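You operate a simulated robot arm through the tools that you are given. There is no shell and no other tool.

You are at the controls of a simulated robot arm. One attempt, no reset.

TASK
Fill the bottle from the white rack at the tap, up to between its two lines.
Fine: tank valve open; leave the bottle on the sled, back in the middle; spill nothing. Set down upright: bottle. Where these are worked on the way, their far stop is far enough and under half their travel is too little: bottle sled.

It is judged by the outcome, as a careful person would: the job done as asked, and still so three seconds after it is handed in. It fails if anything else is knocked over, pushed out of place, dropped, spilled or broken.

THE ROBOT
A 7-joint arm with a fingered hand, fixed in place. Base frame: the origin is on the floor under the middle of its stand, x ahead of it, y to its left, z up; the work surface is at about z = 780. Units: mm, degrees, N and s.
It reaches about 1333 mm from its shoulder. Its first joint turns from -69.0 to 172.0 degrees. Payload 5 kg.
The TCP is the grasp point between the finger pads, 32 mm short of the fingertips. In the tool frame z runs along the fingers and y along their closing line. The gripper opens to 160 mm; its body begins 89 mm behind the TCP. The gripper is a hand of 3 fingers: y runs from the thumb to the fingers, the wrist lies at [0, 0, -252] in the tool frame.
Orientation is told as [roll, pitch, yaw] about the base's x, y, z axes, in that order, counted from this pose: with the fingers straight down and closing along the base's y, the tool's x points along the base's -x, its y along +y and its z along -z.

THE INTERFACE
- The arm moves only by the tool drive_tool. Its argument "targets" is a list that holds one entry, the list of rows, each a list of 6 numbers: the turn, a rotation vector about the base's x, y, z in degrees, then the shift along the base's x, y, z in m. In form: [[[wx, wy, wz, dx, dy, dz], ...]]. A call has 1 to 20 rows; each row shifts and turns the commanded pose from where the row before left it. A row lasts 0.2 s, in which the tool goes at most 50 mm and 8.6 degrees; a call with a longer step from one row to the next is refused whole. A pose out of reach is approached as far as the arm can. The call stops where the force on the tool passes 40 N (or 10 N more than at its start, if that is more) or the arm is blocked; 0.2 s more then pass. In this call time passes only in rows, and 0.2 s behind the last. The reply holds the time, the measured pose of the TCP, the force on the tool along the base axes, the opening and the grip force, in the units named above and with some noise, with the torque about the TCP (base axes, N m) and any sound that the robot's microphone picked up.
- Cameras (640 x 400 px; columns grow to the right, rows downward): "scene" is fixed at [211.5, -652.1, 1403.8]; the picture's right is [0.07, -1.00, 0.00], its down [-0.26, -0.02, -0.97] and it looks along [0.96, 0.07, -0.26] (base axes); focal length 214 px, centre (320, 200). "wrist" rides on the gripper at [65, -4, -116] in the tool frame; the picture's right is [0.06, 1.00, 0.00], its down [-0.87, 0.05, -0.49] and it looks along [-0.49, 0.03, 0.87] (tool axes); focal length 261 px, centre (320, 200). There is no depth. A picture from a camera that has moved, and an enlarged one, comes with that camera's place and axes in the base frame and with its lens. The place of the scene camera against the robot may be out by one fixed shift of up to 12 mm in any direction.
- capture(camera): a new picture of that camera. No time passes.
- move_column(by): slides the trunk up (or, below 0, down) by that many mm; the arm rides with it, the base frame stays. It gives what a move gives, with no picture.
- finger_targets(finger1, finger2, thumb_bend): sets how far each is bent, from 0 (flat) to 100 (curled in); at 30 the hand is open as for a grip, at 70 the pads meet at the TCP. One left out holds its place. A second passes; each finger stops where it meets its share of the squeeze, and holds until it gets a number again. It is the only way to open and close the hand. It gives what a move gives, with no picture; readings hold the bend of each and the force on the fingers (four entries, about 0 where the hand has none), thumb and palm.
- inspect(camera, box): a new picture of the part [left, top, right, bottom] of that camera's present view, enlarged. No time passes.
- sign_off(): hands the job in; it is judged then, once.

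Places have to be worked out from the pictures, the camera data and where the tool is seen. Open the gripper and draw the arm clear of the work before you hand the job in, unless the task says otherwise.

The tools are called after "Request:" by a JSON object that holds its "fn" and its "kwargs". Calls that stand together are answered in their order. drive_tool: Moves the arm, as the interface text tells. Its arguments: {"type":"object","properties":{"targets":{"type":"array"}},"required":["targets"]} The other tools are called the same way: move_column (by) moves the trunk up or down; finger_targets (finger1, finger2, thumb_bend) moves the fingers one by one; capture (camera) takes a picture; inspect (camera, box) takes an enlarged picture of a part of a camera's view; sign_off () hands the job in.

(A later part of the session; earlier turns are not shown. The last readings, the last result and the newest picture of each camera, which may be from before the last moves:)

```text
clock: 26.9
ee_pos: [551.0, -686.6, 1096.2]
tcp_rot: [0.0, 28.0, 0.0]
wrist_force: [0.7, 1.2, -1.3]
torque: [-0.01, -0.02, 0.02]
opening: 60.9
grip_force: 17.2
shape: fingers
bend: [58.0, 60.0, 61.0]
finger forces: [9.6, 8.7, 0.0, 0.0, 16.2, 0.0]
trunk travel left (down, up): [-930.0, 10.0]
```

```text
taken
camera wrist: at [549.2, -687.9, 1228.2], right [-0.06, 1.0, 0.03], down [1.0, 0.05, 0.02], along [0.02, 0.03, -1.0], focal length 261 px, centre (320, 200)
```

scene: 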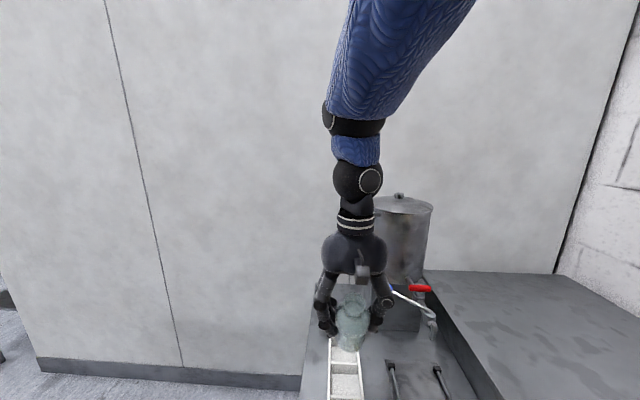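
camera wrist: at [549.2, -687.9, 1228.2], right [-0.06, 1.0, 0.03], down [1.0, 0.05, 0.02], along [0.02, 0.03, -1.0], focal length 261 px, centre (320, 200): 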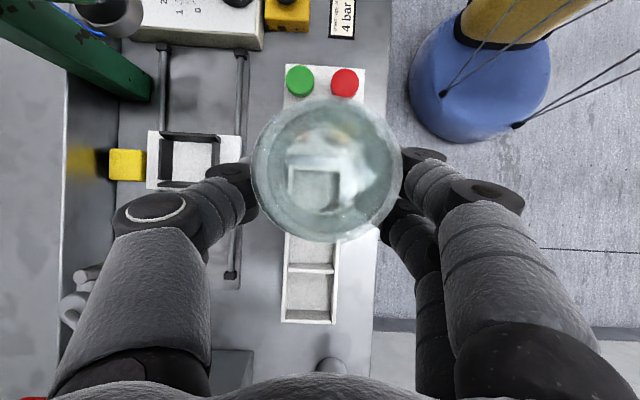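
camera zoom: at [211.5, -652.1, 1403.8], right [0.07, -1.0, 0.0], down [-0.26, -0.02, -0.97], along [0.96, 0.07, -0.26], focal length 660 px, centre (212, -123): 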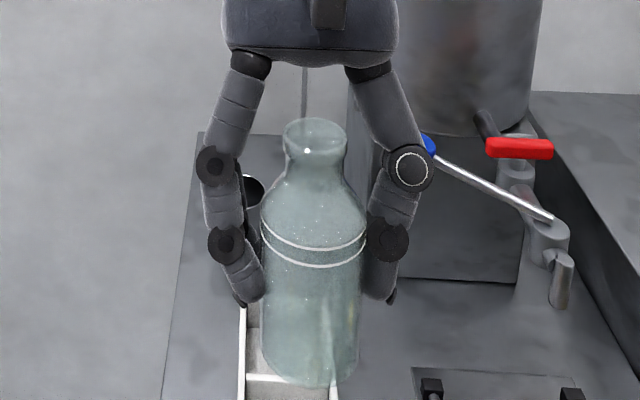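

The bottle now looks upright from both views, and the hand camera looks straight down. I'll zoom in to locate the bottle axis relative to the pocket.

Request:
{"fn": "inspect", "kwargs": {"camera": "wrist", "box": [220, 80, 420, 280]}}

Request:
{"fn": "inspect", "kwargs": {"camera": "wrist", "box": [0, 0, 240, 200]}}

```text
2.00 times, centred on (320, 180) of wrist
camera zoom: at [549.2, -687.9, 1228.2], right [-0.06, 1.0, 0.03], down [1.0, 0.05, 0.02], along [0.02, 0.03, -1.0], focal length 521 px, centre (320, 240)
```

zoom: 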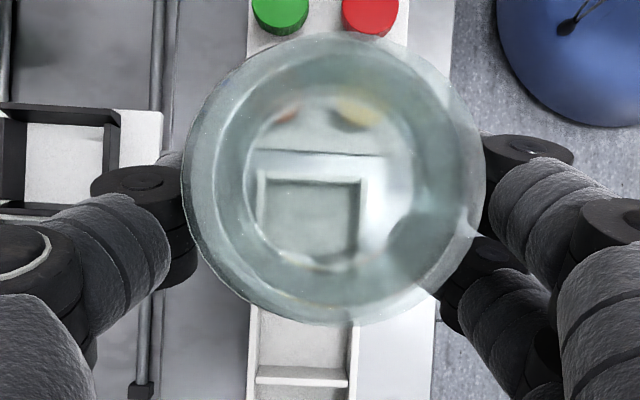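

```text
2.00 times, centred on (120, 100) of wrist
camera zoom: at [549.2, -687.9, 1228.2], right [-0.06, 1.0, 0.03], down [1.0, 0.05, 0.02], along [0.02, 0.03, -1.0], focal length 521 px, centre (720, 400)
```

zoom: 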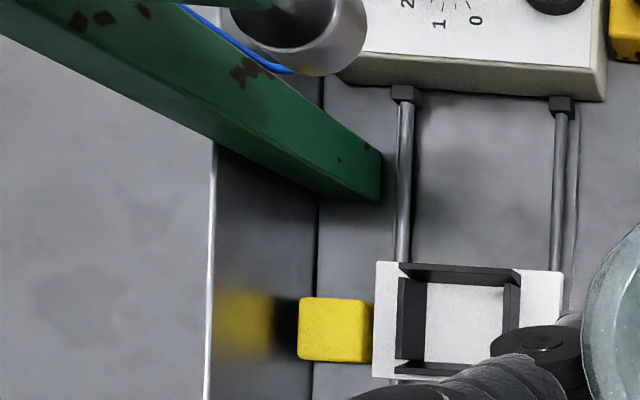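

The bottle looks over-rotated by about 5° (neck toward +x), and its axis sits about 14 mm to -x of the TCP. I'll back the pitch off to about 22.5° and shift +x to centre it over the pocket (x 515–586, y≈-683), then come partway down slowly.

Request:
{"fn": "drive_tool", "kwargs": {"targets": [[[0, -2, 0, 0.004, 0, 0], [0, -2, 0, 0.005, 0, 0], [0, -1.5, 0, 0.005, 0, 0], [0, 0, 0, 0, 0, -0.01], [0, 0, 0, 0, 0, -0.015], [0, 0, 0, 0, 0, -0.015], [0, 0, 0, 0, 0, -0.015], [0, 0, 0, 0, 0, -0.015], [0, 0, 0, 0, 0, -0.015], [0, 0, 0, 0, 0, -0.015], [0, 0, 0, 0, 0, -0.01]]]}}

Request:
{"fn": "inspect", "kwargs": {"camera": "wrist", "box": [220, 60, 420, 260]}}

Request:
{"fn": "inspect", "kwargs": {"camera": "scene", "box": [290, 270, 420, 400]}}

```text
clock: 29.3
ee_pos: [566.3, -684.5, 986.4]
tcp_rot: [-0.1, 22.5, -0.1]
wrist_force: [0.1, -0.4, -1.3]
torque: [0.0, 0.0, 0.01]
opening: 60.6
grip_force: 17.1
shape: fingers
bend: [58.0, 60.0, 61.0]
finger forces: [9.6, 8.7, 0.0, 0.0, 16.2, 0.1]
trunk travel left (down, up): [-930.0, 10.0]
```

```text
2.00 times, centred on (320, 160) of wrist
camera zoom: at [551.1, -687.0, 1117.3], right [-0.06, 1.0, 0.02], down [0.99, 0.05, 0.12], along [0.12, 0.03, -0.99], focal length 521 px, centre (320, 280)
```

zoom: 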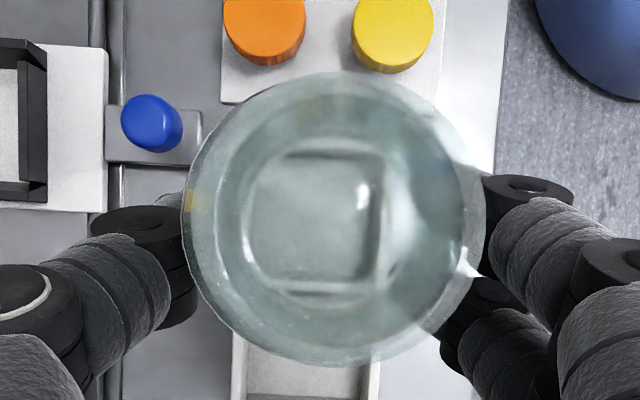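

```text
3.08 times, centred on (355, 335) of scene
camera zoom: at [211.5, -652.1, 1403.8], right [0.07, -1.0, 0.0], down [-0.26, -0.02, -0.97], along [0.96, 0.07, -0.26], focal length 660 px, centre (212, -215)
```

zoom: 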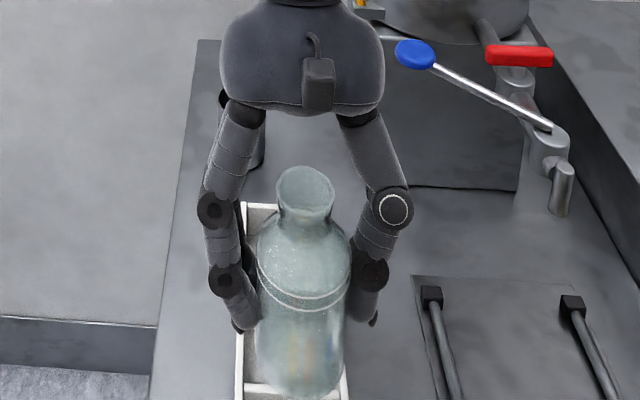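

The bottle now looks plumb and centred over the pocket. I'll go down slowly, finishing in small steps until it touches.

Request:
{"fn": "drive_tool", "kwargs": {"targets": [[[0, 0, 0, 0, 0, -0.01], [0, 0, 0, 0, 0, -0.015], [0, 0, 0, 0, 0, -0.015], [0, 0, 0, 0, 0, -0.015], [0, 0, 0, 0, 0, -0.015], [0, 0, 0, 0, 0, -0.015], [0, 0, 0, 0, 0, -0.008], [0, 0, 0, 0, 0, -0.004], [0, 0, 0, 0, 0, -0.004]]]}}

Request:
{"fn": "capture", "kwargs": {"camera": "wrist"}}

Request:
{"fn": "inspect", "kwargs": {"camera": "wrist", "box": [220, 60, 420, 260]}}

```text
clock: 31.3
ee_pos: [556.1, -678.1, 970.1]
tcp_rot: [0.0, 22.5, 0.0]
wrist_force: [0.6, 0.6, -1.1]
torque: [0.02, -0.01, -0.01]
opening: 61.2
grip_force: 17.4
shape: fingers
bend: [58.0, 60.0, 61.0]
finger forces: [9.6, 8.6, 0.0, 0.1, 16.2, 0.0]
out of reach, approached as far as the arm can: row 2, 3, 4, 5, 6, 7, 9
trunk travel left (down, up): [-930.0, 10.0]
```

```text
taken
camera wrist: at [539.9, -681.0, 1102.4], right [-0.06, 1.0, 0.02], down [0.99, 0.05, 0.12], along [0.12, 0.03, -0.99], focal length 261 px, centre (320, 200)
```

wrist: 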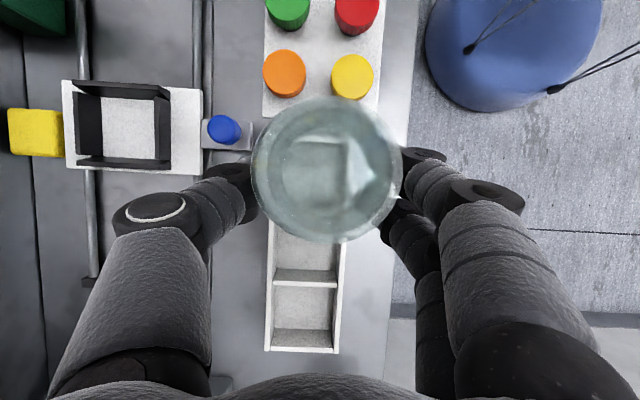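

```text
2.00 times, centred on (320, 160) of wrist
camera zoom: at [539.9, -681.0, 1102.4], right [-0.06, 1.0, 0.02], down [0.99, 0.05, 0.12], along [0.12, 0.03, -0.99], focal length 521 px, centre (320, 280)
```

zoom: 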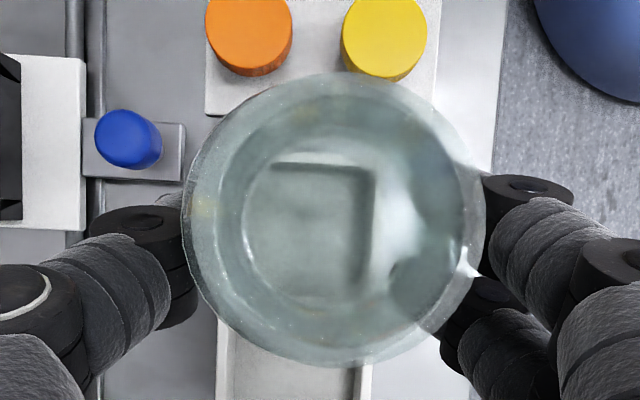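

With the trunk this high the arm runs out of reach lower down. That probably explains the earlier odd motion too. The bottle is still well above the rack walls, so I'll lower the trunk a little, which keeps the arm shape, and check.

Request:
{"fn": "move_column", "kwargs": {"by": -30}}

Request:
{"fn": "drive_tool", "kwargs": {"targets": [[[0, 0, 0, 0, 0, 0.01]]]}}

```text
clock: 32.1
ee_pos: [555.6, -679.2, 940.5]
tcp_rot: [-0.1, 22.3, 0.0]
wrist_force: [0.0, 0.4, -1.9]
torque: [0.02, -0.03, 0.0]
opening: 60.8
grip_force: 17.4
shape: fingers
bend: [58.0, 60.0, 61.0]
finger forces: [9.6, 8.7, 0.0, 0.1, 16.2, 0.1]
trunk travel left (down, up): [-900.0, 40.0]
```

```text
clock: 32.5
ee_pos: [555.0, -677.6, 951.3]
tcp_rot: [-0.1, 22.4, 0.0]
wrist_force: [0.3, -0.5, -2.4]
torque: [-0.01, -0.04, -0.01]
opening: 61.2
grip_force: 17.7
shape: fingers
bend: [58.0, 60.0, 61.0]
finger forces: [9.7, 8.6, 0.0, 0.1, 16.1, 0.0]
trunk travel left (down, up): [-900.0, 40.0]
```

The commanded pose resyncs each call. I'll raise the hand while re-centring over the pocket, then bring the trunk down so the arm has reach for the last part.

Request:
{"fn": "drive_tool", "kwargs": {"targets": [[[0, 0, 0, 0.002, -0.001, 0.01], [0, 0, 0, 0.002, -0.001, 0.015], [0, 0, 0, 0.002, -0.001, 0.015], [0, 0, 0, 0.002, -0.002, 0.015], [0, 0, 0, 0.002, -0.002, 0.015], [0, 0, 0, 0, 0, 0.015], [0, 0, 0, 0, 0, 0.015], [0, 0, 0, 0, 0, 0.015], [0, 0, 0, 0, 0, 0.01]]]}}

Request:
{"fn": "move_column", "kwargs": {"by": -150}}

Request:
{"fn": "inspect", "kwargs": {"camera": "wrist", "box": [220, 60, 420, 260]}}

Request:
{"fn": "capture", "kwargs": {"camera": "scene"}}

```text
clock: 34.5
ee_pos: [566.7, -684.9, 1076.8]
tcp_rot: [0.1, 22.5, 0.0]
wrist_force: [0.2, -0.8, -2.1]
torque: [0.0, 0.0, 0.0]
opening: 61.0
grip_force: 17.3
shape: fingers
bend: [58.0, 60.0, 61.0]
finger forces: [9.6, 8.7, 0.0, 0.0, 16.3, 0.1]
trunk travel left (down, up): [-900.0, 40.0]
```

```text
clock: 36.2
ee_pos: [566.5, -685.2, 925.8]
tcp_rot: [0.0, 22.3, 0.0]
wrist_force: [0.3, 0.3, -1.5]
torque: [0.02, -0.02, -0.01]
opening: 61.1
grip_force: 16.9
shape: fingers
bend: [58.0, 60.0, 61.0]
finger forces: [9.7, 8.6, 0.0, 0.1, 16.2, 0.0]
trunk travel left (down, up): [-750.0, 190.0]
```

```text
2.00 times, centred on (320, 160) of wrist
camera zoom: at [550.2, -687.7, 1057.9], right [-0.06, 1.0, 0.02], down [0.99, 0.05, 0.12], along [0.12, 0.03, -0.99], focal length 521 px, centre (320, 280)
```

zoom: 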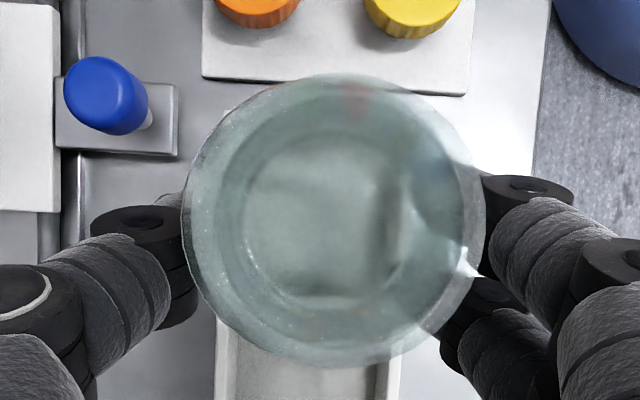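

```text
taken
```

scene: 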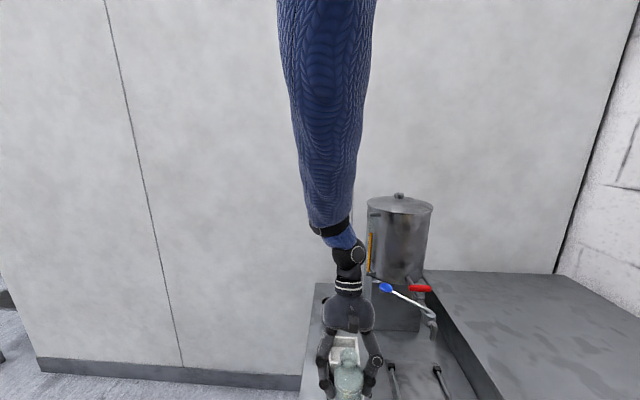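

Centred over the pocket with reach restored. I'll lower the last ~57 mm in shrinking steps.

Request:
{"fn": "drive_tool", "kwargs": {"targets": [[[0, 0, 0, 0, 0, -0.008], [0, 0, 0, 0, 0, -0.012], [0, 0, 0, 0, 0, -0.012], [0, 0, 0, 0, 0, -0.008], [0, 0, 0, 0, 0, -0.006], [0, 0, 0, 0, 0, -0.004]]]}}

Request:
{"fn": "inspect", "kwargs": {"camera": "wrist", "box": [220, 60, 420, 260]}}

```text
clock: 37.6
ee_pos: [566.6, -686.4, 876.4]
tcp_rot: [0.1, 22.3, 0.0]
wrist_force: [0.6, -0.9, -1.4]
torque: [-0.02, -0.01, 0.0]
opening: 61.1
grip_force: 17.0
shape: fingers
bend: [58.0, 60.0, 61.0]
finger forces: [9.6, 8.6, 0.0, 0.0, 16.1, 0.1]
trunk travel left (down, up): [-750.0, 190.0]
```

```text
2.00 times, centred on (320, 160) of wrist
camera zoom: at [550.2, -688.2, 1007.7], right [-0.06, 1.0, 0.02], down [0.99, 0.05, 0.12], along [0.12, 0.03, -0.99], focal length 521 px, centre (320, 280)
```

zoom: 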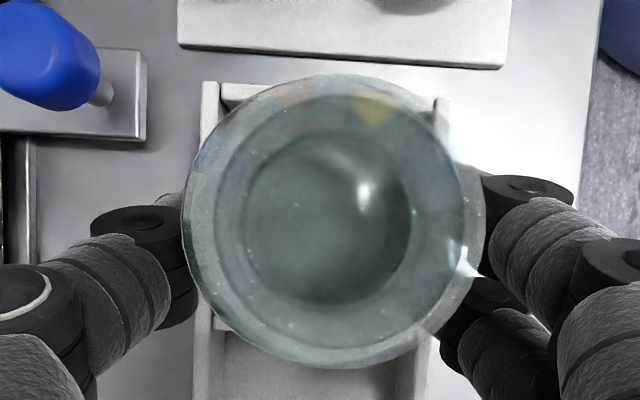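

Still clear and centred in the pocket. A few 2–3 mm steps more until the base touches.

Request:
{"fn": "drive_tool", "kwargs": {"targets": [[[0, 0, 0, 0, 0, -0.003], [0, 0, 0, 0, 0, -0.003]]]}}

Request:
{"fn": "drive_tool", "kwargs": {"targets": [[[0, 0, 0, 0, 0, -0.002]]]}}

```text
clock: 38.2
ee_pos: [566.7, -686.0, 869.8]
tcp_rot: [0.0, 22.4, 0.0]
wrist_force: [-0.1, 0.0, -2.5]
torque: [0.0, -0.01, 0.01]
opening: 61.0
grip_force: 16.8
shape: fingers
bend: [58.0, 60.0, 61.0]
finger forces: [9.5, 8.5, 0.1, 0.0, 16.3, 0.1]
trunk travel left (down, up): [-750.0, 190.0]
```

```text
clock: 38.6
ee_pos: [566.1, -685.3, 867.6]
tcp_rot: [0.0, 22.5, 0.1]
wrist_force: [0.7, -0.8, -1.1]
torque: [-0.02, 0.01, 0.0]
opening: 61.1
grip_force: 17.5
shape: fingers
bend: [58.0, 60.0, 61.0]
finger forces: [9.6, 8.5, 0.0, 0.1, 16.2, 0.0]
trunk travel left (down, up): [-750.0, 190.0]
```

No contact yet, so I'll keep stepping down gently.

Request:
{"fn": "drive_tool", "kwargs": {"targets": [[[0, 0, 0, 0, 0, -0.002], [0, 0, 0, 0, 0, -0.002]]]}}

Request:
{"fn": "drive_tool", "kwargs": {"targets": [[[0, 0, 0, 0, 0, -0.002]]]}}

Request:
{"fn": "inspect", "kwargs": {"camera": "scene", "box": [290, 300, 410, 400]}}

```text
clock: 39.2
ee_pos: [565.7, -686.2, 865.0]
tcp_rot: [0.0, 22.3, 0.0]
wrist_force: [0.6, -3.8, 5.7]
torque: [0.17, -0.09, -0.07]
opening: 60.8
grip_force: 23.4
shape: fingers
bend: [58.0, 61.0, 61.0]
finger forces: [9.0, 18.8, 0.0, 0.0, 18.6, 0.0]
trunk travel left (down, up): [-750.0, 190.0]
```

```text
clock: 39.6
ee_pos: [566.9, -685.0, 862.7]
tcp_rot: [0.0, 22.3, 0.0]
wrist_force: [0.1, -4.6, 12.2]
torque: [0.34, -0.16, -0.06]
opening: 60.9
grip_force: 27.5
shape: fingers
bend: [59.0, 63.0, 60.0]
finger forces: [8.5, 27.6, 0.1, 0.1, 19.8, 0.0]
trunk travel left (down, up): [-750.0, 190.0]
```

```text
4.00 times, centred on (350, 350) of scene
camera zoom: at [211.5, -652.1, 1403.8], right [0.07, -1.0, 0.0], down [-0.26, -0.02, -0.97], along [0.96, 0.07, -0.26], focal length 858 px, centre (200, -400)
```

zoom: 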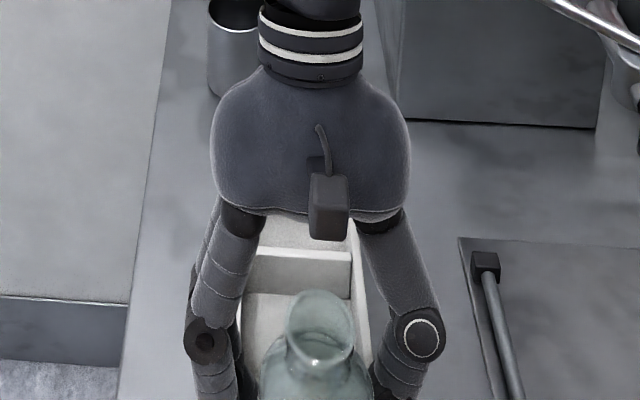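

Upward force now with extra load on finger 2, which may be a fingertip meeting the rack wall rather than the bottle base. I'll look before going on.

Request:
{"fn": "inspect", "kwargs": {"camera": "wrist", "box": [220, 60, 420, 260]}}

Request:
{"fn": "capture", "kwargs": {"camera": "wrist"}}

```text
2.00 times, centred on (320, 160) of wrist
camera zoom: at [549.8, -687.6, 994.9], right [-0.06, 1.0, 0.02], down [0.99, 0.05, 0.12], along [0.12, 0.03, -0.99], focal length 521 px, centre (320, 280)
```

zoom: 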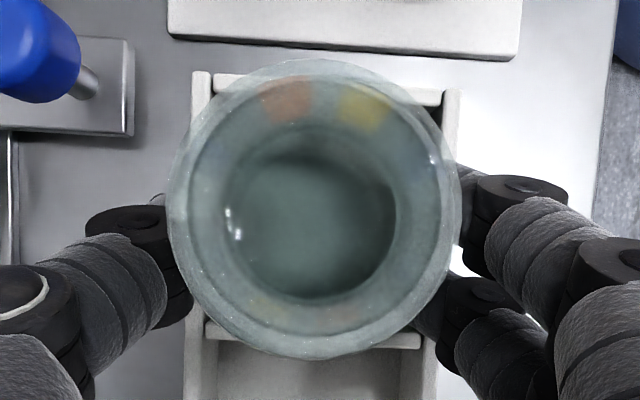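

```text
taken
camera wrist: at [549.8, -687.6, 994.9], right [-0.06, 1.0, 0.02], down [0.99, 0.05, 0.12], along [0.12, 0.03, -0.99], focal length 261 px, centre (320, 200)
```

wrist: 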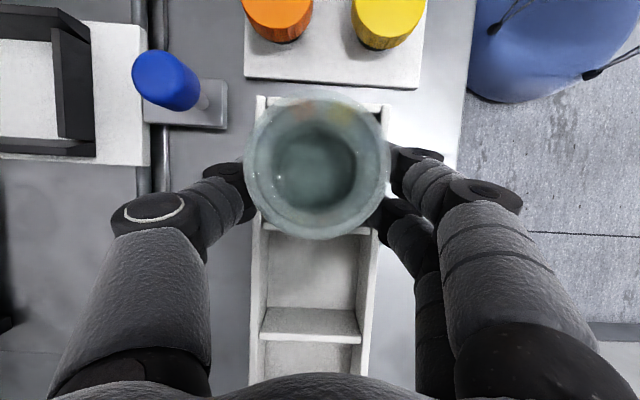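

The bottle has seated and straightened itself in the pocket. I'll relieve the wall contact by 2 mm, then open the fingers a little at a time.

Request:
{"fn": "drive_tool", "kwargs": {"targets": [[[0, 0, 0, 0, 0, 0.002]]]}}

Request:
{"fn": "finger_targets", "kwargs": {"finger1": 55, "finger2": 55, "thumb_bend": 57}}

Request:
{"fn": "inspect", "kwargs": {"camera": "wrist", "box": [220, 60, 420, 260]}}

```text
clock: 40.0
ee_pos: [566.4, -686.2, 863.1]
tcp_rot: [0.0, 22.4, 0.0]
wrist_force: [0.5, -4.2, 0.5]
torque: [-0.04, -0.07, -0.07]
opening: 60.7
grip_force: 21.7
shape: fingers
bend: [59.0, 62.0, 60.0]
finger forces: [9.2, 15.2, 0.1, 0.0, 18.7, 0.0]
trunk travel left (down, up): [-750.0, 190.0]
```

```text
clock: 41.0
ee_pos: [565.4, -685.3, 863.8]
tcp_rot: [0.1, 22.4, 0.0]
wrist_force: [0.2, -7.2, 3.3]
torque: [-0.11, -0.07, -0.03]
opening: 68.5
grip_force: 6.5
shape: fingers
bend: [55.0, 60.0, 55.0]
finger forces: [0.1, 10.5, 0.1, 0.0, 2.8, 0.0]
trunk travel left (down, up): [-750.0, 190.0]
```

```text
2.00 times, centred on (320, 160) of wrist
camera zoom: at [550.2, -688.2, 995.8], right [-0.06, 1.0, 0.02], down [0.99, 0.05, 0.12], along [0.12, 0.03, -0.99], focal length 521 px, centre (320, 280)
```

zoom: 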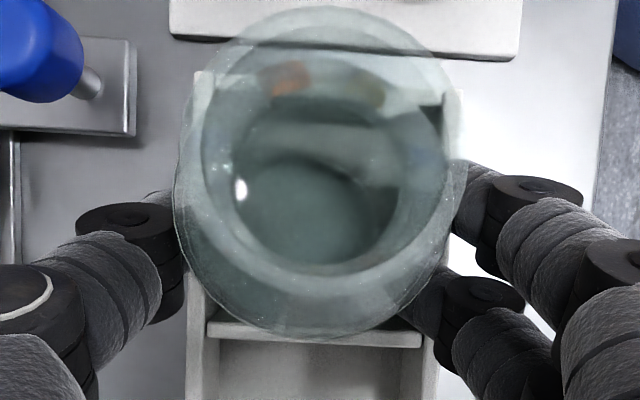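

Finger 2 still presses on it and the bottle leans slightly. I'll open further so it can settle on its flat base.

Request:
{"fn": "finger_targets", "kwargs": {"finger1": 51, "finger2": 51, "thumb_bend": 52}}

Request:
{"fn": "inspect", "kwargs": {"camera": "wrist", "box": [220, 60, 420, 260]}}

```text
clock: 42.0
ee_pos: [566.6, -685.0, 863.9]
tcp_rot: [0.1, 22.3, 0.0]
wrist_force: [0.4, -8.2, 5.5]
torque: [-0.09, -0.04, -0.05]
opening: 80.9
grip_force: 4.9
shape: fingers
bend: [51.0, 59.0, 52.0]
finger forces: [0.1, 9.7, 0.0, 0.1, 0.2, 0.0]
trunk travel left (down, up): [-750.0, 190.0]
```

```text
2.00 times, centred on (320, 160) of wrist
camera zoom: at [550.2, -688.1, 996.0], right [-0.06, 1.0, 0.02], down [0.99, 0.05, 0.12], along [0.12, 0.03, -0.99], focal length 521 px, centre (320, 280)
```

zoom: 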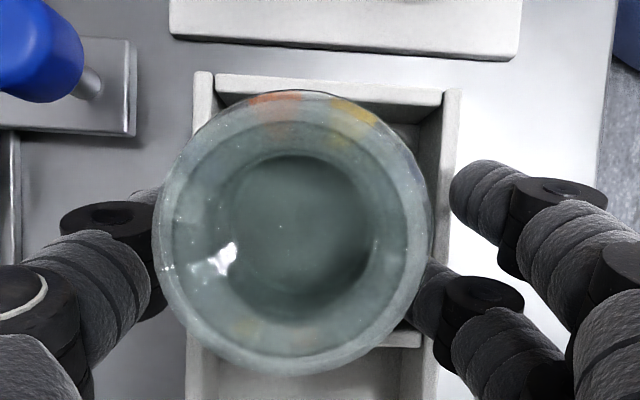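

Finger 2's tip is inside the pocket and is pressing the rack wall as it opens. I'll relax it back first, then raise the hand clear.

Request:
{"fn": "finger_targets", "kwargs": {"finger2": 58.5}}

Request:
{"fn": "drive_tool", "kwargs": {"targets": [[[0, 0, 0, 0, 0, 0.004], [0, 0, 0, 0, 0, 0.006], [0, 0, 0, 0, 0, 0.008]]]}}

Request:
{"fn": "inspect", "kwargs": {"camera": "wrist", "box": [220, 60, 420, 260]}}

```text
clock: 43.0
ee_pos: [567.2, -686.4, 865.5]
tcp_rot: [-0.1, 22.4, 0.0]
wrist_force: [-1.1, -1.0, 2.5]
torque: [0.01, 0.0, 0.03]
opening: 81.3
grip_force: 2.1
shape: fingers
bend: [51.0, 60.0, 52.0]
finger forces: [0.0, 2.4, 0.1, 0.0, 0.0, 0.0]
trunk travel left (down, up): [-750.0, 190.0]
```

```text
clock: 43.8
ee_pos: [565.3, -684.8, 881.5]
tcp_rot: [0.1, 22.2, 0.2]
wrist_force: [0.1, -0.8, -0.2]
torque: [0.03, -0.04, 0.04]
opening: 81.0
grip_force: 0.4
shape: fingers
bend: [51.0, 58.0, 52.0]
finger forces: [0.1, 0.0, 0.0, 0.0, 0.3, 0.0]
trunk travel left (down, up): [-750.0, 190.0]
```

```text
2.00 times, centred on (320, 160) of wrist
camera zoom: at [550.0, -687.4, 1014.1], right [-0.06, 1.0, 0.02], down [0.99, 0.05, 0.12], along [0.12, 0.03, -0.99], focal length 521 px, centre (320, 280)
```

zoom: 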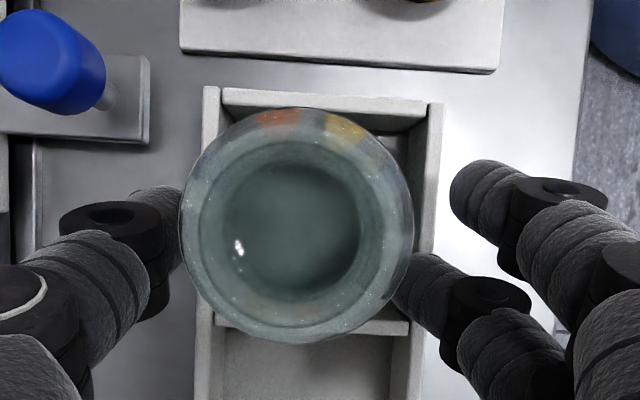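

The bottle is standing upright in its pocket again. I'll open the hand and rise straight up clear of it.

Request:
{"fn": "finger_targets", "kwargs": {"finger1": 44, "finger2": 44, "thumb_bend": 44}}

Request:
{"fn": "drive_tool", "kwargs": {"targets": [[[0, 0, 0, 0, 0, 0.015], [0, 0, 0, 0, 0, 0.02], [0, 0, 0, 0, 0, 0.025], [0, 0, 0, 0, 0, 0.025], [0, 0, 0, 0, 0, 0.025], [0, 0, 0, 0, 0, 0.02]]]}}

Request:
{"fn": "drive_tool", "kwargs": {"targets": [[[0, -3, 0, 0, 0, 0], [0, -4, 0, 0, 0, 0], [0, -4, 0, 0, 0, 0], [0, -4, 0, 0, 0, 0], [0, -4, 0, 0, 0, 0], [0, -3.4, 0, 0, 0, 0], [0, 0, 0, 0, 0, 0]]]}}

Request:
{"fn": "capture", "kwargs": {"camera": "wrist"}}

Request:
{"fn": "capture", "kwargs": {"camera": "scene"}}

```text
clock: 44.8
ee_pos: [566.0, -684.8, 882.3]
tcp_rot: [0.0, 22.4, 0.0]
wrist_force: [-0.5, 0.7, 0.1]
torque: [-0.01, -0.02, -0.01]
opening: 110.8
grip_force: 0.1
shape: fingers
bend: [44.0, 44.0, 44.0]
finger forces: [0.1, 0.1, 0.0, 0.0, 0.0, 0.0]
trunk travel left (down, up): [-750.0, 190.0]
```

```text
clock: 46.2
ee_pos: [566.3, -685.0, 1012.0]
tcp_rot: [0.0, 22.3, -0.1]
wrist_force: [-0.4, 0.4, 0.1]
torque: [0.0, -0.04, 0.01]
opening: 111.4
grip_force: 0.0
shape: fingers
bend: [44.0, 44.0, 44.0]
finger forces: [0.0, 0.0, 0.0, 0.1, 0.0, 0.1]
trunk travel left (down, up): [-750.0, 190.0]
```

```text
clock: 47.8
ee_pos: [567.1, -685.9, 1011.8]
tcp_rot: [0.1, 0.0, 0.0]
wrist_force: [0.2, -0.1, 0.2]
torque: [-0.02, 0.0, 0.01]
opening: 111.3
grip_force: 0.1
shape: fingers
bend: [44.0, 44.0, 44.0]
finger forces: [0.1, 0.0, 0.1, 0.0, 0.0, 0.1]
trunk travel left (down, up): [-750.0, 190.0]
```

```text
taken
camera wrist: at [501.8, -687.4, 1127.2], right [-0.06, 1.0, 0.0], down [0.87, 0.05, 0.49], along [0.49, 0.03, -0.87], focal length 261 px, centre (320, 200)
```

wrist: 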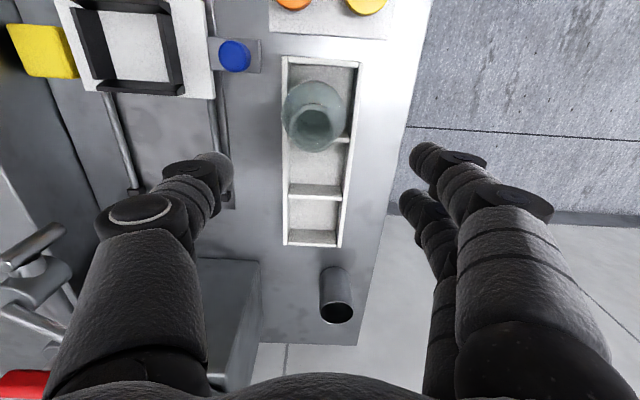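

```text
taken
```

scene: 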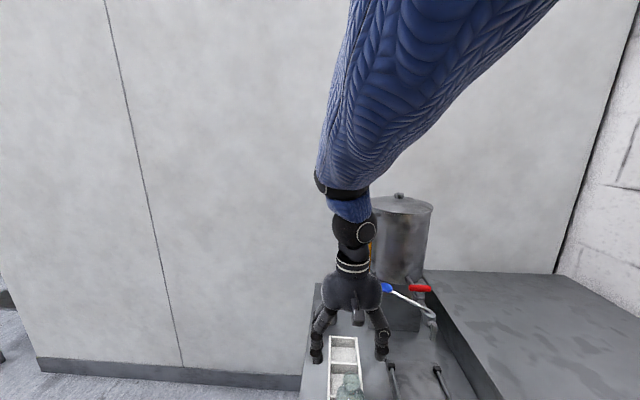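

The bottle stands upright. I'll zoom to get its new position.

Request:
{"fn": "inspect", "kwargs": {"camera": "wrist", "box": [256, 40, 384, 160]}}

```text
3.33 times, centred on (320, 100) of wrist
camera zoom: at [501.8, -687.4, 1127.2], right [-0.06, 1.0, 0.0], down [0.87, 0.05, 0.49], along [0.49, 0.03, -0.87], focal length 869 px, centre (320, 533)
```

zoom: 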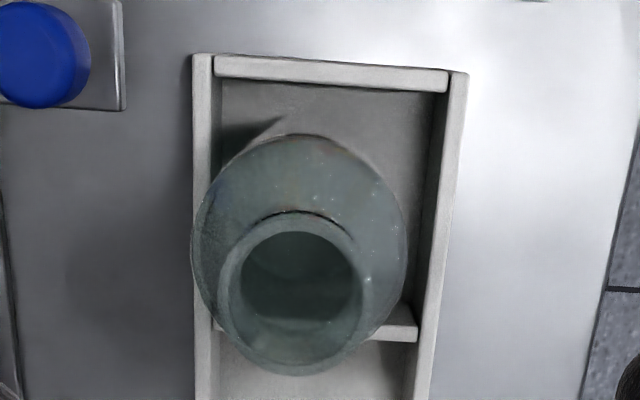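

The bottle axis is now at about (555, -690). I'll bring the trunk down a bit so the arm stays within reach at the sled, then line up over the bottle.

Request:
{"fn": "drive_tool", "kwargs": {"targets": [[[0, 0, 0, -0.006, -0.002, 0.02], [0, 0, 0, -0.006, -0.002, 0.02], [0, 0, 0, 0, -0.001, 0.02]]]}}

Request:
{"fn": "move_column", "kwargs": {"by": -60}}

Request:
{"fn": "inspect", "kwargs": {"camera": "wrist", "box": [256, 60, 384, 180]}}

```text
clock: 48.6
ee_pos: [553.5, -690.5, 1072.8]
tcp_rot: [-0.1, -0.1, 0.1]
wrist_force: [0.3, 0.0, 1.3]
torque: [0.02, 0.01, -0.02]
opening: 111.4
grip_force: 0.0
shape: fingers
bend: [44.0, 44.0, 44.0]
finger forces: [0.1, 0.0, 0.1, 0.1, 0.0, 0.0]
trunk travel left (down, up): [-750.0, 190.0]
```

```text
clock: 49.6
ee_pos: [553.7, -689.1, 1012.3]
tcp_rot: [0.1, -0.1, 0.0]
wrist_force: [1.2, 0.0, 0.6]
torque: [-0.03, 0.03, 0.02]
opening: 111.4
grip_force: 0.1
shape: fingers
bend: [44.0, 44.0, 44.0]
finger forces: [0.0, 0.0, 0.0, 0.0, 0.0, 0.0]
trunk travel left (down, up): [-690.0, 250.0]
```

```text
3.33 times, centred on (320, 120) of wrist
camera zoom: at [489.1, -692.3, 1128.3], right [-0.06, 1.0, 0.0], down [0.87, 0.05, 0.49], along [0.49, 0.03, -0.87], focal length 869 px, centre (320, 467)
```

zoom: 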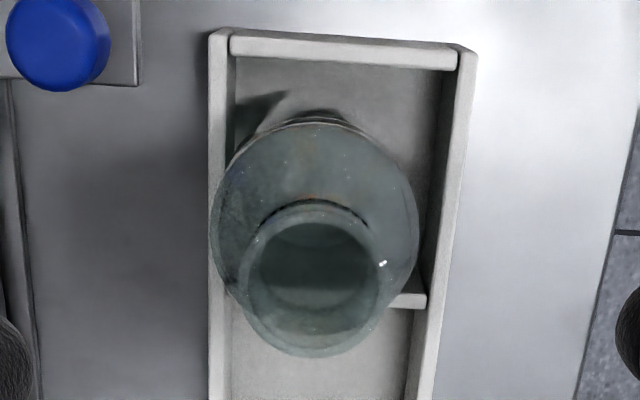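

Aligned: the bottle is at (554, -689). I'll descend over it to z≈867.

Request:
{"fn": "drive_tool", "kwargs": {"targets": [[[0, 0, 0, 0, 0, -0.015], [0, 0, 0, 0, 0, -0.02], [0, 0, 0, 0, 0, -0.02], [0, 0, 0, 0, 0, -0.02], [0, 0, 0, 0, 0, -0.02], [0, 0, 0, 0, 0, -0.02], [0, 0, 0, 0, 0, -0.015], [0, 0, 0, 0, 0, -0.01], [0, 0, 0, 0, 0, -0.005]]]}}

Request:
{"fn": "capture", "kwargs": {"camera": "wrist"}}

```text
clock: 51.6
ee_pos: [554.0, -689.5, 867.6]
tcp_rot: [0.0, -0.1, -0.1]
wrist_force: [0.9, -0.3, -0.8]
torque: [0.01, 0.0, 0.0]
opening: 111.2
grip_force: 0.0
shape: fingers
bend: [44.0, 44.0, 44.0]
finger forces: [0.0, 0.0, 0.0, 0.0, 0.1, 0.0]
trunk travel left (down, up): [-690.0, 250.0]
```

```text
taken
camera wrist: at [488.9, -692.3, 982.9], right [-0.06, 1.0, 0.0], down [0.87, 0.05, 0.49], along [0.49, 0.03, -0.87], focal length 261 px, centre (320, 200)
```

wrist: 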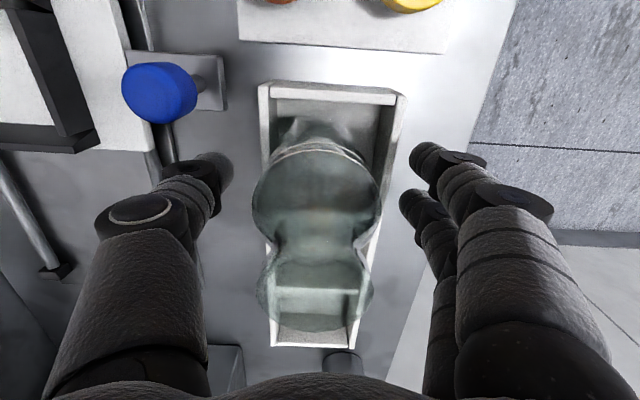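

Straddling it symmetrically with no contact. Closing to grip again.

Request:
{"fn": "finger_targets", "kwargs": {"finger1": 66, "finger2": 66, "thumb_bend": 66}}

Request:
{"fn": "drive_tool", "kwargs": {"targets": [[[0, 0, 0, 0, 0, 0.004], [0, 0, 0, 0, 0, 0.008], [0, 0, 0, 0, 0, 0.012], [0, 0, 0, 0, 0, 0.015], [0, 0, 0, 0, 0, 0.015], [0, 0, 0, 0, 0, 0.015], [0, 0, 0, 0, 0, 0.01]]]}}

Request:
{"fn": "capture", "kwargs": {"camera": "wrist"}}

```text
clock: 52.6
ee_pos: [554.3, -691.1, 867.2]
tcp_rot: [-0.1, 0.0, 0.0]
wrist_force: [0.9, 0.0, -0.5]
torque: [-0.02, -0.01, 0.0]
opening: 59.7
grip_force: 16.7
shape: fingers
bend: [58.0, 58.0, 60.0]
finger forces: [8.4, 8.1, 0.0, 0.1, 16.4, 0.1]
trunk travel left (down, up): [-690.0, 250.0]
```

```text
clock: 54.2
ee_pos: [554.6, -689.4, 945.6]
tcp_rot: [0.1, 0.0, 0.0]
wrist_force: [0.2, -0.1, -0.7]
torque: [0.02, 0.02, -0.01]
opening: 59.5
grip_force: 16.5
shape: fingers
bend: [58.0, 58.0, 60.0]
finger forces: [8.3, 8.1, 0.0, 0.0, 16.4, 0.0]
trunk travel left (down, up): [-690.0, 250.0]
```

```text
taken
camera wrist: at [489.1, -692.3, 1061.8], right [-0.06, 1.0, 0.0], down [0.87, 0.05, 0.49], along [0.49, 0.03, -0.87], focal length 261 px, centre (320, 200)
```

wrist: 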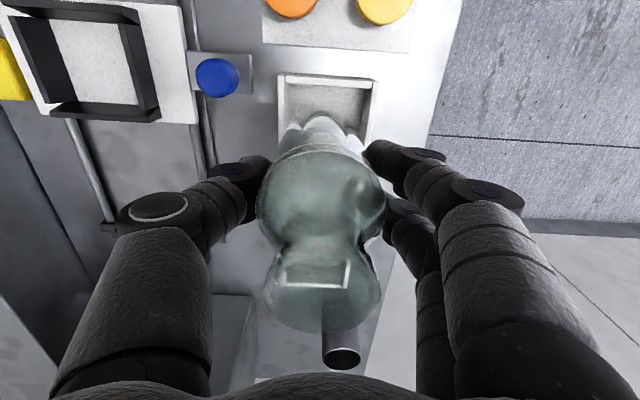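

Symmetric, firm grip and the bottle is upright. Now a slow carry over to the sled, moving in x first to stay clear of the spout.

Request:
{"fn": "drive_tool", "kwargs": {"targets": [[[0, 0, 0, -0.003, -0.003, 0.008], [0, 0, 0, -0.006, -0.006, 0.01], [0, 0, 0, -0.006, -0.012, 0.006], [0, 0, 0, -0.006, -0.012, 0.006], [0, 0, 0, -0.006, -0.012, 0.006], [0, 0, 0, -0.006, -0.012, 0.006], [0, 0, 0, -0.006, -0.012, 0.006], [0, 0, 0, -0.004, -0.014, 0], [0, 0, 0, 0, -0.015, 0], [0, 0, 0, 0, -0.015, 0], [0, 0, 0, 0, -0.015, 0]]]}}

Request:
{"fn": "capture", "kwargs": {"camera": "wrist"}}

Request:
{"fn": "capture", "kwargs": {"camera": "scene"}}

```text
clock: 56.6
ee_pos: [510.5, -818.3, 994.4]
tcp_rot: [0.1, -0.1, 0.0]
wrist_force: [-0.3, -0.3, -2.2]
torque: [0.0, 0.01, 0.03]
opening: 59.8
grip_force: 16.3
shape: fingers
bend: [58.0, 58.0, 60.0]
finger forces: [8.5, 8.3, 0.0, 0.0, 16.4, 0.0]
trunk travel left (down, up): [-690.0, 250.0]
```

```text
taken
camera wrist: at [446.8, -820.6, 1109.4], right [-0.06, 1.0, 0.0], down [0.87, 0.05, 0.49], along [0.49, 0.03, -0.87], focal length 261 px, centre (320, 200)
```

wrist: 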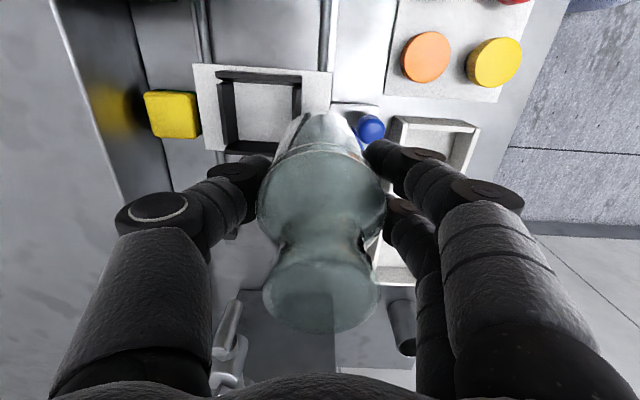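

```text
taken
```

scene: 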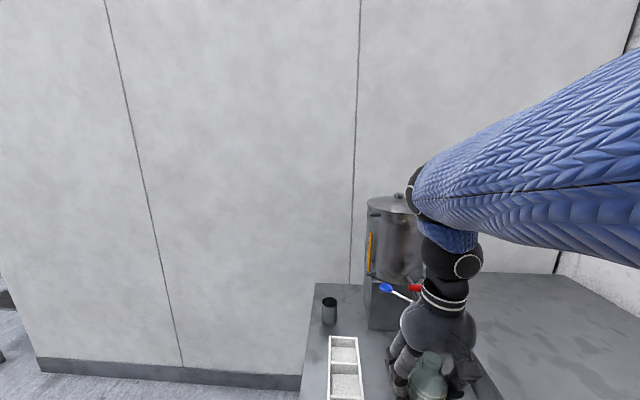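

The bottle is fine. The hand's camera box would pass within millimetres of the press head at the seat, which is likely what went wrong before. I'll raise the trunk to steepen the forearm, and yaw the hand -45° so the camera and thumb sit clear of the head.

Request:
{"fn": "move_column", "kwargs": {"by": 120}}

Request:
{"fn": "drive_tool", "kwargs": {"targets": [[[0, 0, -2, 0, 0, 0], [0, 0, -3, 0, 0, 0], [0, 0, -4, 0, 0, 0], [0, 0, -4, 0, 0, 0], [0, 0, -4, 0, 0, 0], [0, 0, -4, 0, 0, 0], [0, 0, -4, 0, 0, 0], [0, 0, -4, 0, 0, 0], [0, 0, -4, 0, 0, 0], [0, 0, -4, 0, 0, 0], [0, 0, -4, 0, 0, 0], [0, 0, -3, 0, 0, 0], [0, 0, -1, 0, 0, 0]]]}}

Request:
{"fn": "capture", "kwargs": {"camera": "wrist"}}

Request:
{"fn": "capture", "kwargs": {"camera": "scene"}}

```text
clock: 58.1
ee_pos: [512.0, -817.9, 1114.7]
tcp_rot: [0.0, 0.0, 0.0]
wrist_force: [-1.0, -1.0, -1.5]
torque: [0.05, -0.02, 0.02]
opening: 59.9
grip_force: 16.6
shape: fingers
bend: [58.0, 58.0, 60.0]
finger forces: [8.5, 8.3, 0.0, 0.1, 16.4, 0.0]
trunk travel left (down, up): [-810.0, 130.0]
```

```text
clock: 60.9
ee_pos: [511.4, -817.2, 1113.6]
tcp_rot: [0.0, 0.0, -45.0]
wrist_force: [0.2, -0.4, -1.9]
torque: [-0.01, -0.02, -0.02]
opening: 60.0
grip_force: 16.8
shape: fingers
bend: [58.0, 58.0, 60.0]
finger forces: [8.5, 8.3, 0.0, 0.0, 16.3, 0.0]
trunk travel left (down, up): [-810.0, 130.0]
```

```text
taken
camera wrist: at [462.9, -772.7, 1229.5], right [0.66, 0.75, 0.0], down [0.65, -0.58, 0.49], along [0.37, -0.33, -0.87], focal length 261 px, centre (320, 200)
```

wrist: 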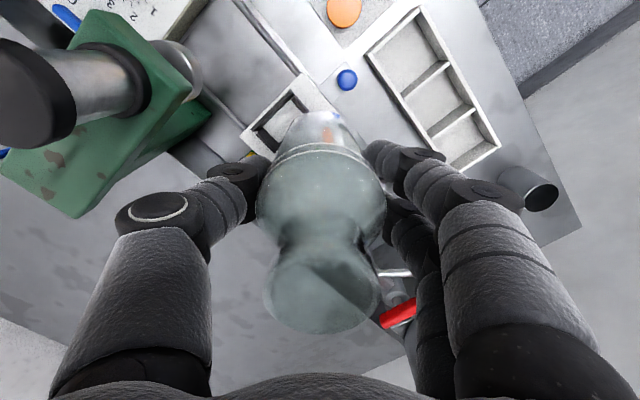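

```text
taken
```

scene: 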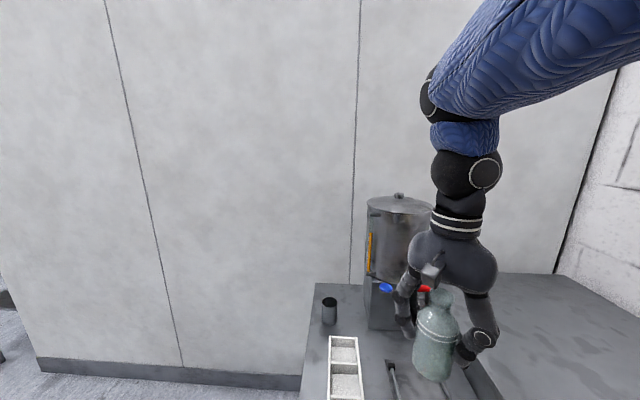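

Now the press head is in view. I'll zoom in to measure how close it really is.

Request:
{"fn": "inspect", "kwargs": {"camera": "wrist", "box": [0, 0, 256, 240]}}

Request:
{"fn": "inspect", "kwargs": {"camera": "wrist", "box": [220, 50, 400, 170]}}

```text
1.67 times, centred on (128, 120) of wrist
camera zoom: at [462.9, -772.7, 1229.5], right [0.66, 0.75, 0.0], down [0.65, -0.58, 0.49], along [0.37, -0.33, -0.87], focal length 434 px, centre (640, 333)
```

zoom: 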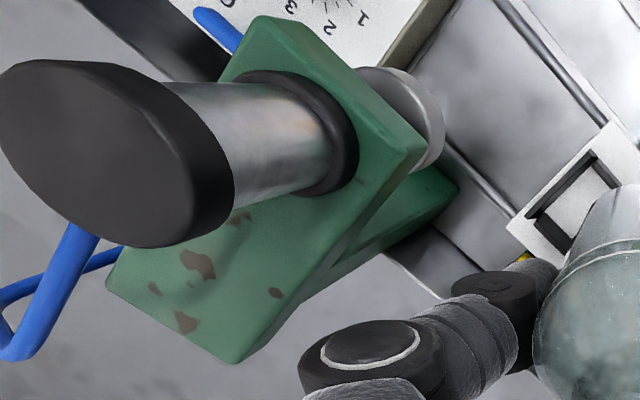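

```text
3.33 times, centred on (310, 110) of wrist
camera zoom: at [462.9, -772.7, 1229.5], right [0.66, 0.75, 0.0], down [0.65, -0.58, 0.49], along [0.37, -0.33, -0.87], focal length 869 px, centre (353, 500)
```

zoom: 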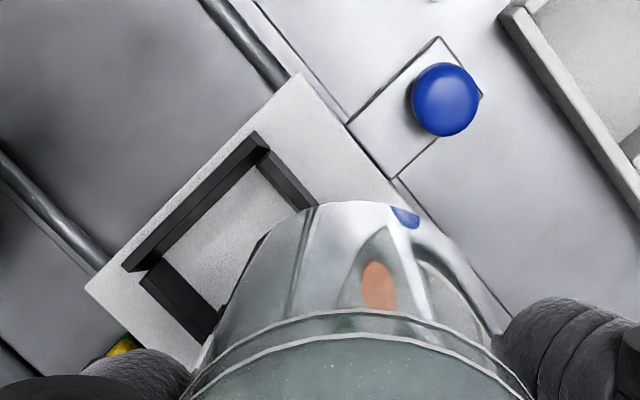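

The head reaches x≈422 at most, so with this yaw the camera and thumb should clear it by 15 mm or more. I'll shift slowly over the seat.

Request:
{"fn": "drive_tool", "kwargs": {"targets": [[[0, 0, 0, 0, -0.006, 0], [0, 0, 0, 0, -0.011, 0], [0, 0, 0, 0, -0.012, 0], [0, 0, 0, 0, -0.012, 0], [0, 0, 0, 0, -0.011, 0], [0, 0, 0, 0, -0.006, 0], [0, 0, 0, 0, -0.003, 0]]]}}

Request:
{"fn": "drive_tool", "kwargs": {"targets": [[[0, 0, 0, 0, 0, -0.01], [0, 0, 0, 0, 0, -0.015], [0, 0, 0, 0, 0, -0.015], [0, 0, 0, 0, 0, -0.015], [0, 0, 0, 0, 0, -0.015], [0, 0, 0, 0, 0, -0.01]]]}}

Request:
{"fn": "capture", "kwargs": {"camera": "wrist"}}

Request:
{"fn": "capture", "kwargs": {"camera": "scene"}}

```text
clock: 62.5
ee_pos: [512.2, -879.7, 1114.1]
tcp_rot: [0.0, -0.1, -45.0]
wrist_force: [0.7, 0.2, -1.8]
torque: [-0.01, 0.01, 0.02]
opening: 60.1
grip_force: 16.5
shape: fingers
bend: [58.0, 58.0, 60.0]
finger forces: [8.6, 8.3, 0.0, 0.0, 16.2, 0.1]
trunk travel left (down, up): [-810.0, 130.0]
```

```text
clock: 63.9
ee_pos: [512.4, -879.1, 1034.8]
tcp_rot: [0.0, 0.0, -45.1]
wrist_force: [-1.2, 0.4, -2.5]
torque: [-0.01, -0.02, 0.01]
opening: 59.9
grip_force: 17.0
shape: fingers
bend: [58.0, 58.0, 60.0]
finger forces: [8.5, 8.3, 0.0, 0.1, 16.3, 0.0]
trunk travel left (down, up): [-810.0, 130.0]
```

```text
taken
camera wrist: at [462.6, -834.1, 1149.3], right [0.66, 0.75, 0.0], down [0.65, -0.58, 0.49], along [0.37, -0.33, -0.87], focal length 261 px, centre (320, 200)
```

wrist: 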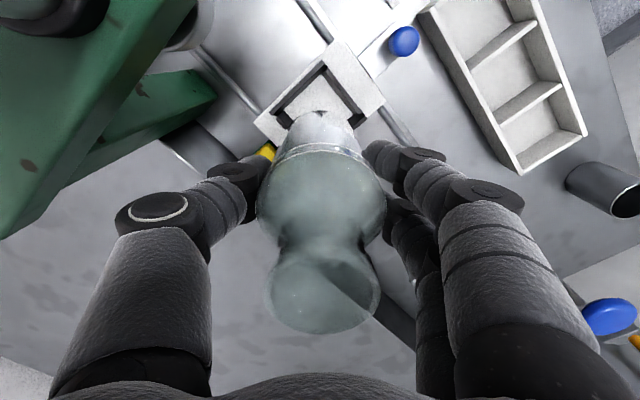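

```text
taken
```

scene: 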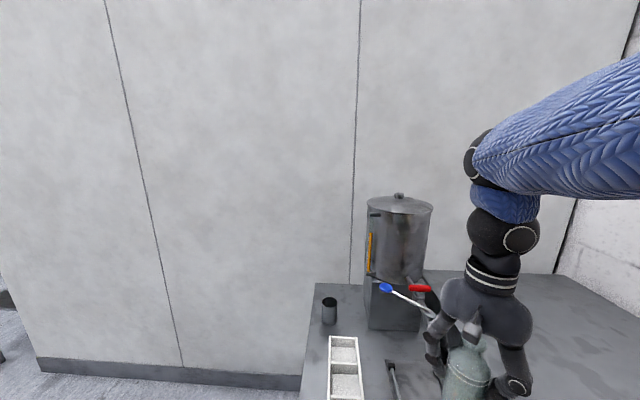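

Holding well. I'll zoom on the seat to check it's directly beneath the tool axis (expected near pixel (320, 111)).

Request:
{"fn": "inspect", "kwargs": {"camera": "wrist", "box": [240, 30, 400, 130]}}

```text
4.00 times, centred on (320, 80) of wrist
camera zoom: at [462.6, -834.1, 1149.3], right [0.66, 0.75, 0.0], down [0.65, -0.58, 0.49], along [0.37, -0.33, -0.87], focal length 1043 px, centre (320, 680)
```

zoom: 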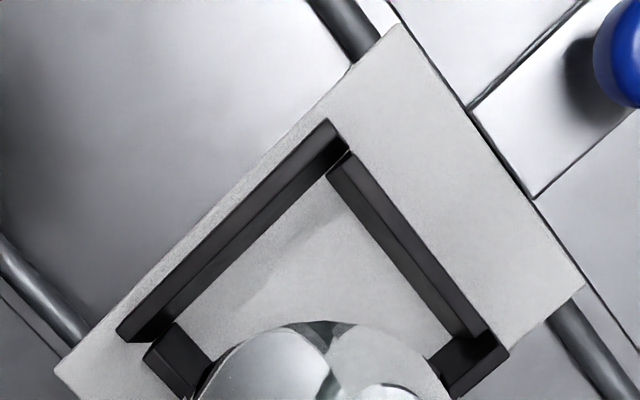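

I'll zoom in further on the seat's inner corners to pin its centre down to a millimetre or so.

Request:
{"fn": "inspect", "kwargs": {"camera": "wrist", "box": [265, 50, 365, 125]}}

Request:
{"fn": "inspect", "kwargs": {"camera": "wrist", "box": [240, 60, 400, 260]}}

```text
5.33 times, centred on (315, 88) of wrist
camera zoom: at [462.6, -834.1, 1149.3], right [0.66, 0.75, 0.0], down [0.65, -0.58, 0.49], along [0.37, -0.33, -0.87], focal length 1390 px, centre (347, 800)
```

zoom: 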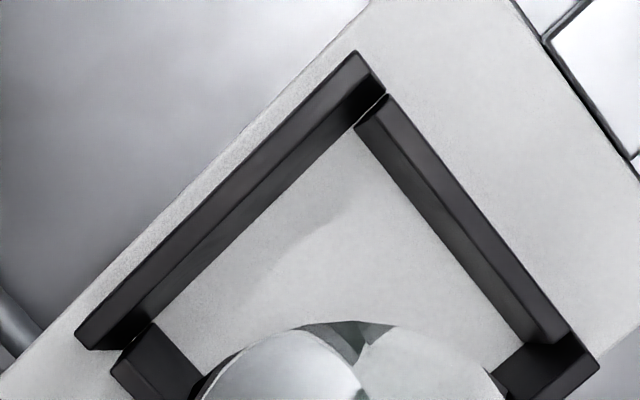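

```text
2.00 times, centred on (320, 160) of wrist
camera zoom: at [462.6, -834.1, 1149.3], right [0.66, 0.75, 0.0], down [0.65, -0.58, 0.49], along [0.37, -0.33, -0.87], focal length 521 px, centre (320, 280)
```

zoom: 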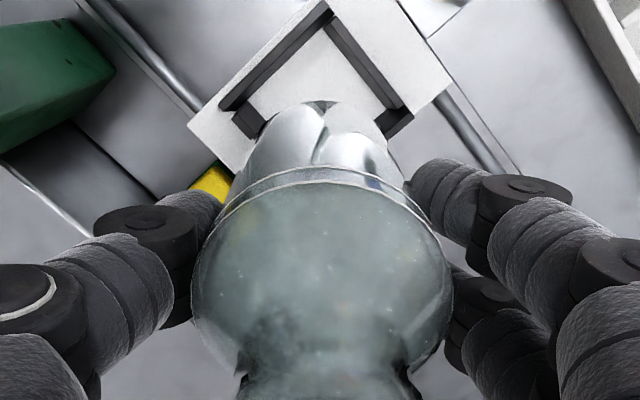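

The estimates converge on the seat centre being near (510.5, -880), with its floor around z 800. I'll nudge by about (-1, -1.7) mm and descend to just above the frame for a close check.

Request:
{"fn": "drive_tool", "kwargs": {"targets": [[[0, 0, 0, -0.0005, -0.001, -0.008], [0, 0, 0, -0.0005, -0.0007, -0.014], [0, 0, 0, 0, 0, -0.014], [0, 0, 0, 0, 0, -0.014], [0, 0, 0, 0, 0, -0.014], [0, 0, 0, 0, 0, -0.014], [0, 0, 0, 0, 0, -0.01], [0, 0, 0, 0, 0, -0.006]]]}}

Request:
{"fn": "inspect", "kwargs": {"camera": "wrist", "box": [230, 60, 390, 180]}}

Request:
{"fn": "capture", "kwargs": {"camera": "wrist"}}

Request:
{"fn": "capture", "kwargs": {"camera": "scene"}}

```text
clock: 65.7
ee_pos: [510.7, -879.9, 940.1]
tcp_rot: [0.0, -0.1, -44.9]
wrist_force: [-0.3, 0.5, -1.7]
torque: [0.0, 0.04, 0.03]
opening: 59.9
grip_force: 16.5
shape: fingers
bend: [58.0, 58.0, 60.0]
finger forces: [8.5, 8.3, 0.1, 0.0, 16.2, 0.0]
trunk travel left (down, up): [-810.0, 130.0]
```

```text
3.33 times, centred on (310, 120) of wrist
camera zoom: at [462.0, -835.6, 1055.7], right [0.66, 0.75, 0.0], down [0.65, -0.58, 0.49], along [0.37, -0.33, -0.87], focal length 869 px, centre (353, 467)
```

zoom: 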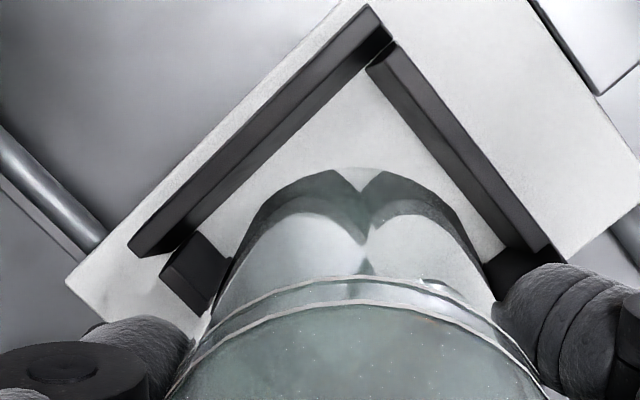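

```text
taken
camera wrist: at [462.0, -835.6, 1055.7], right [0.66, 0.75, 0.0], down [0.65, -0.58, 0.49], along [0.37, -0.33, -0.87], focal length 261 px, centre (320, 200)
```

wrist: 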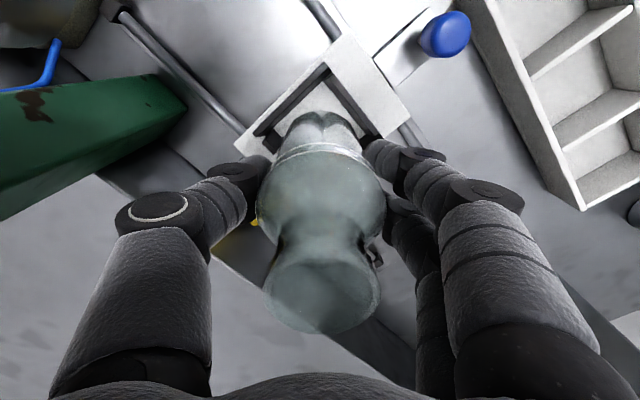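

```text
taken
```

scene: 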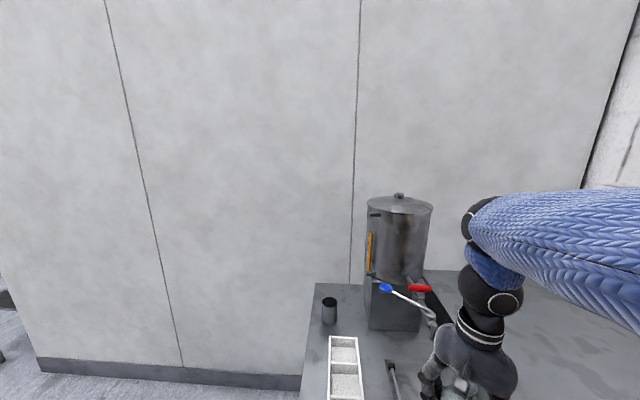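

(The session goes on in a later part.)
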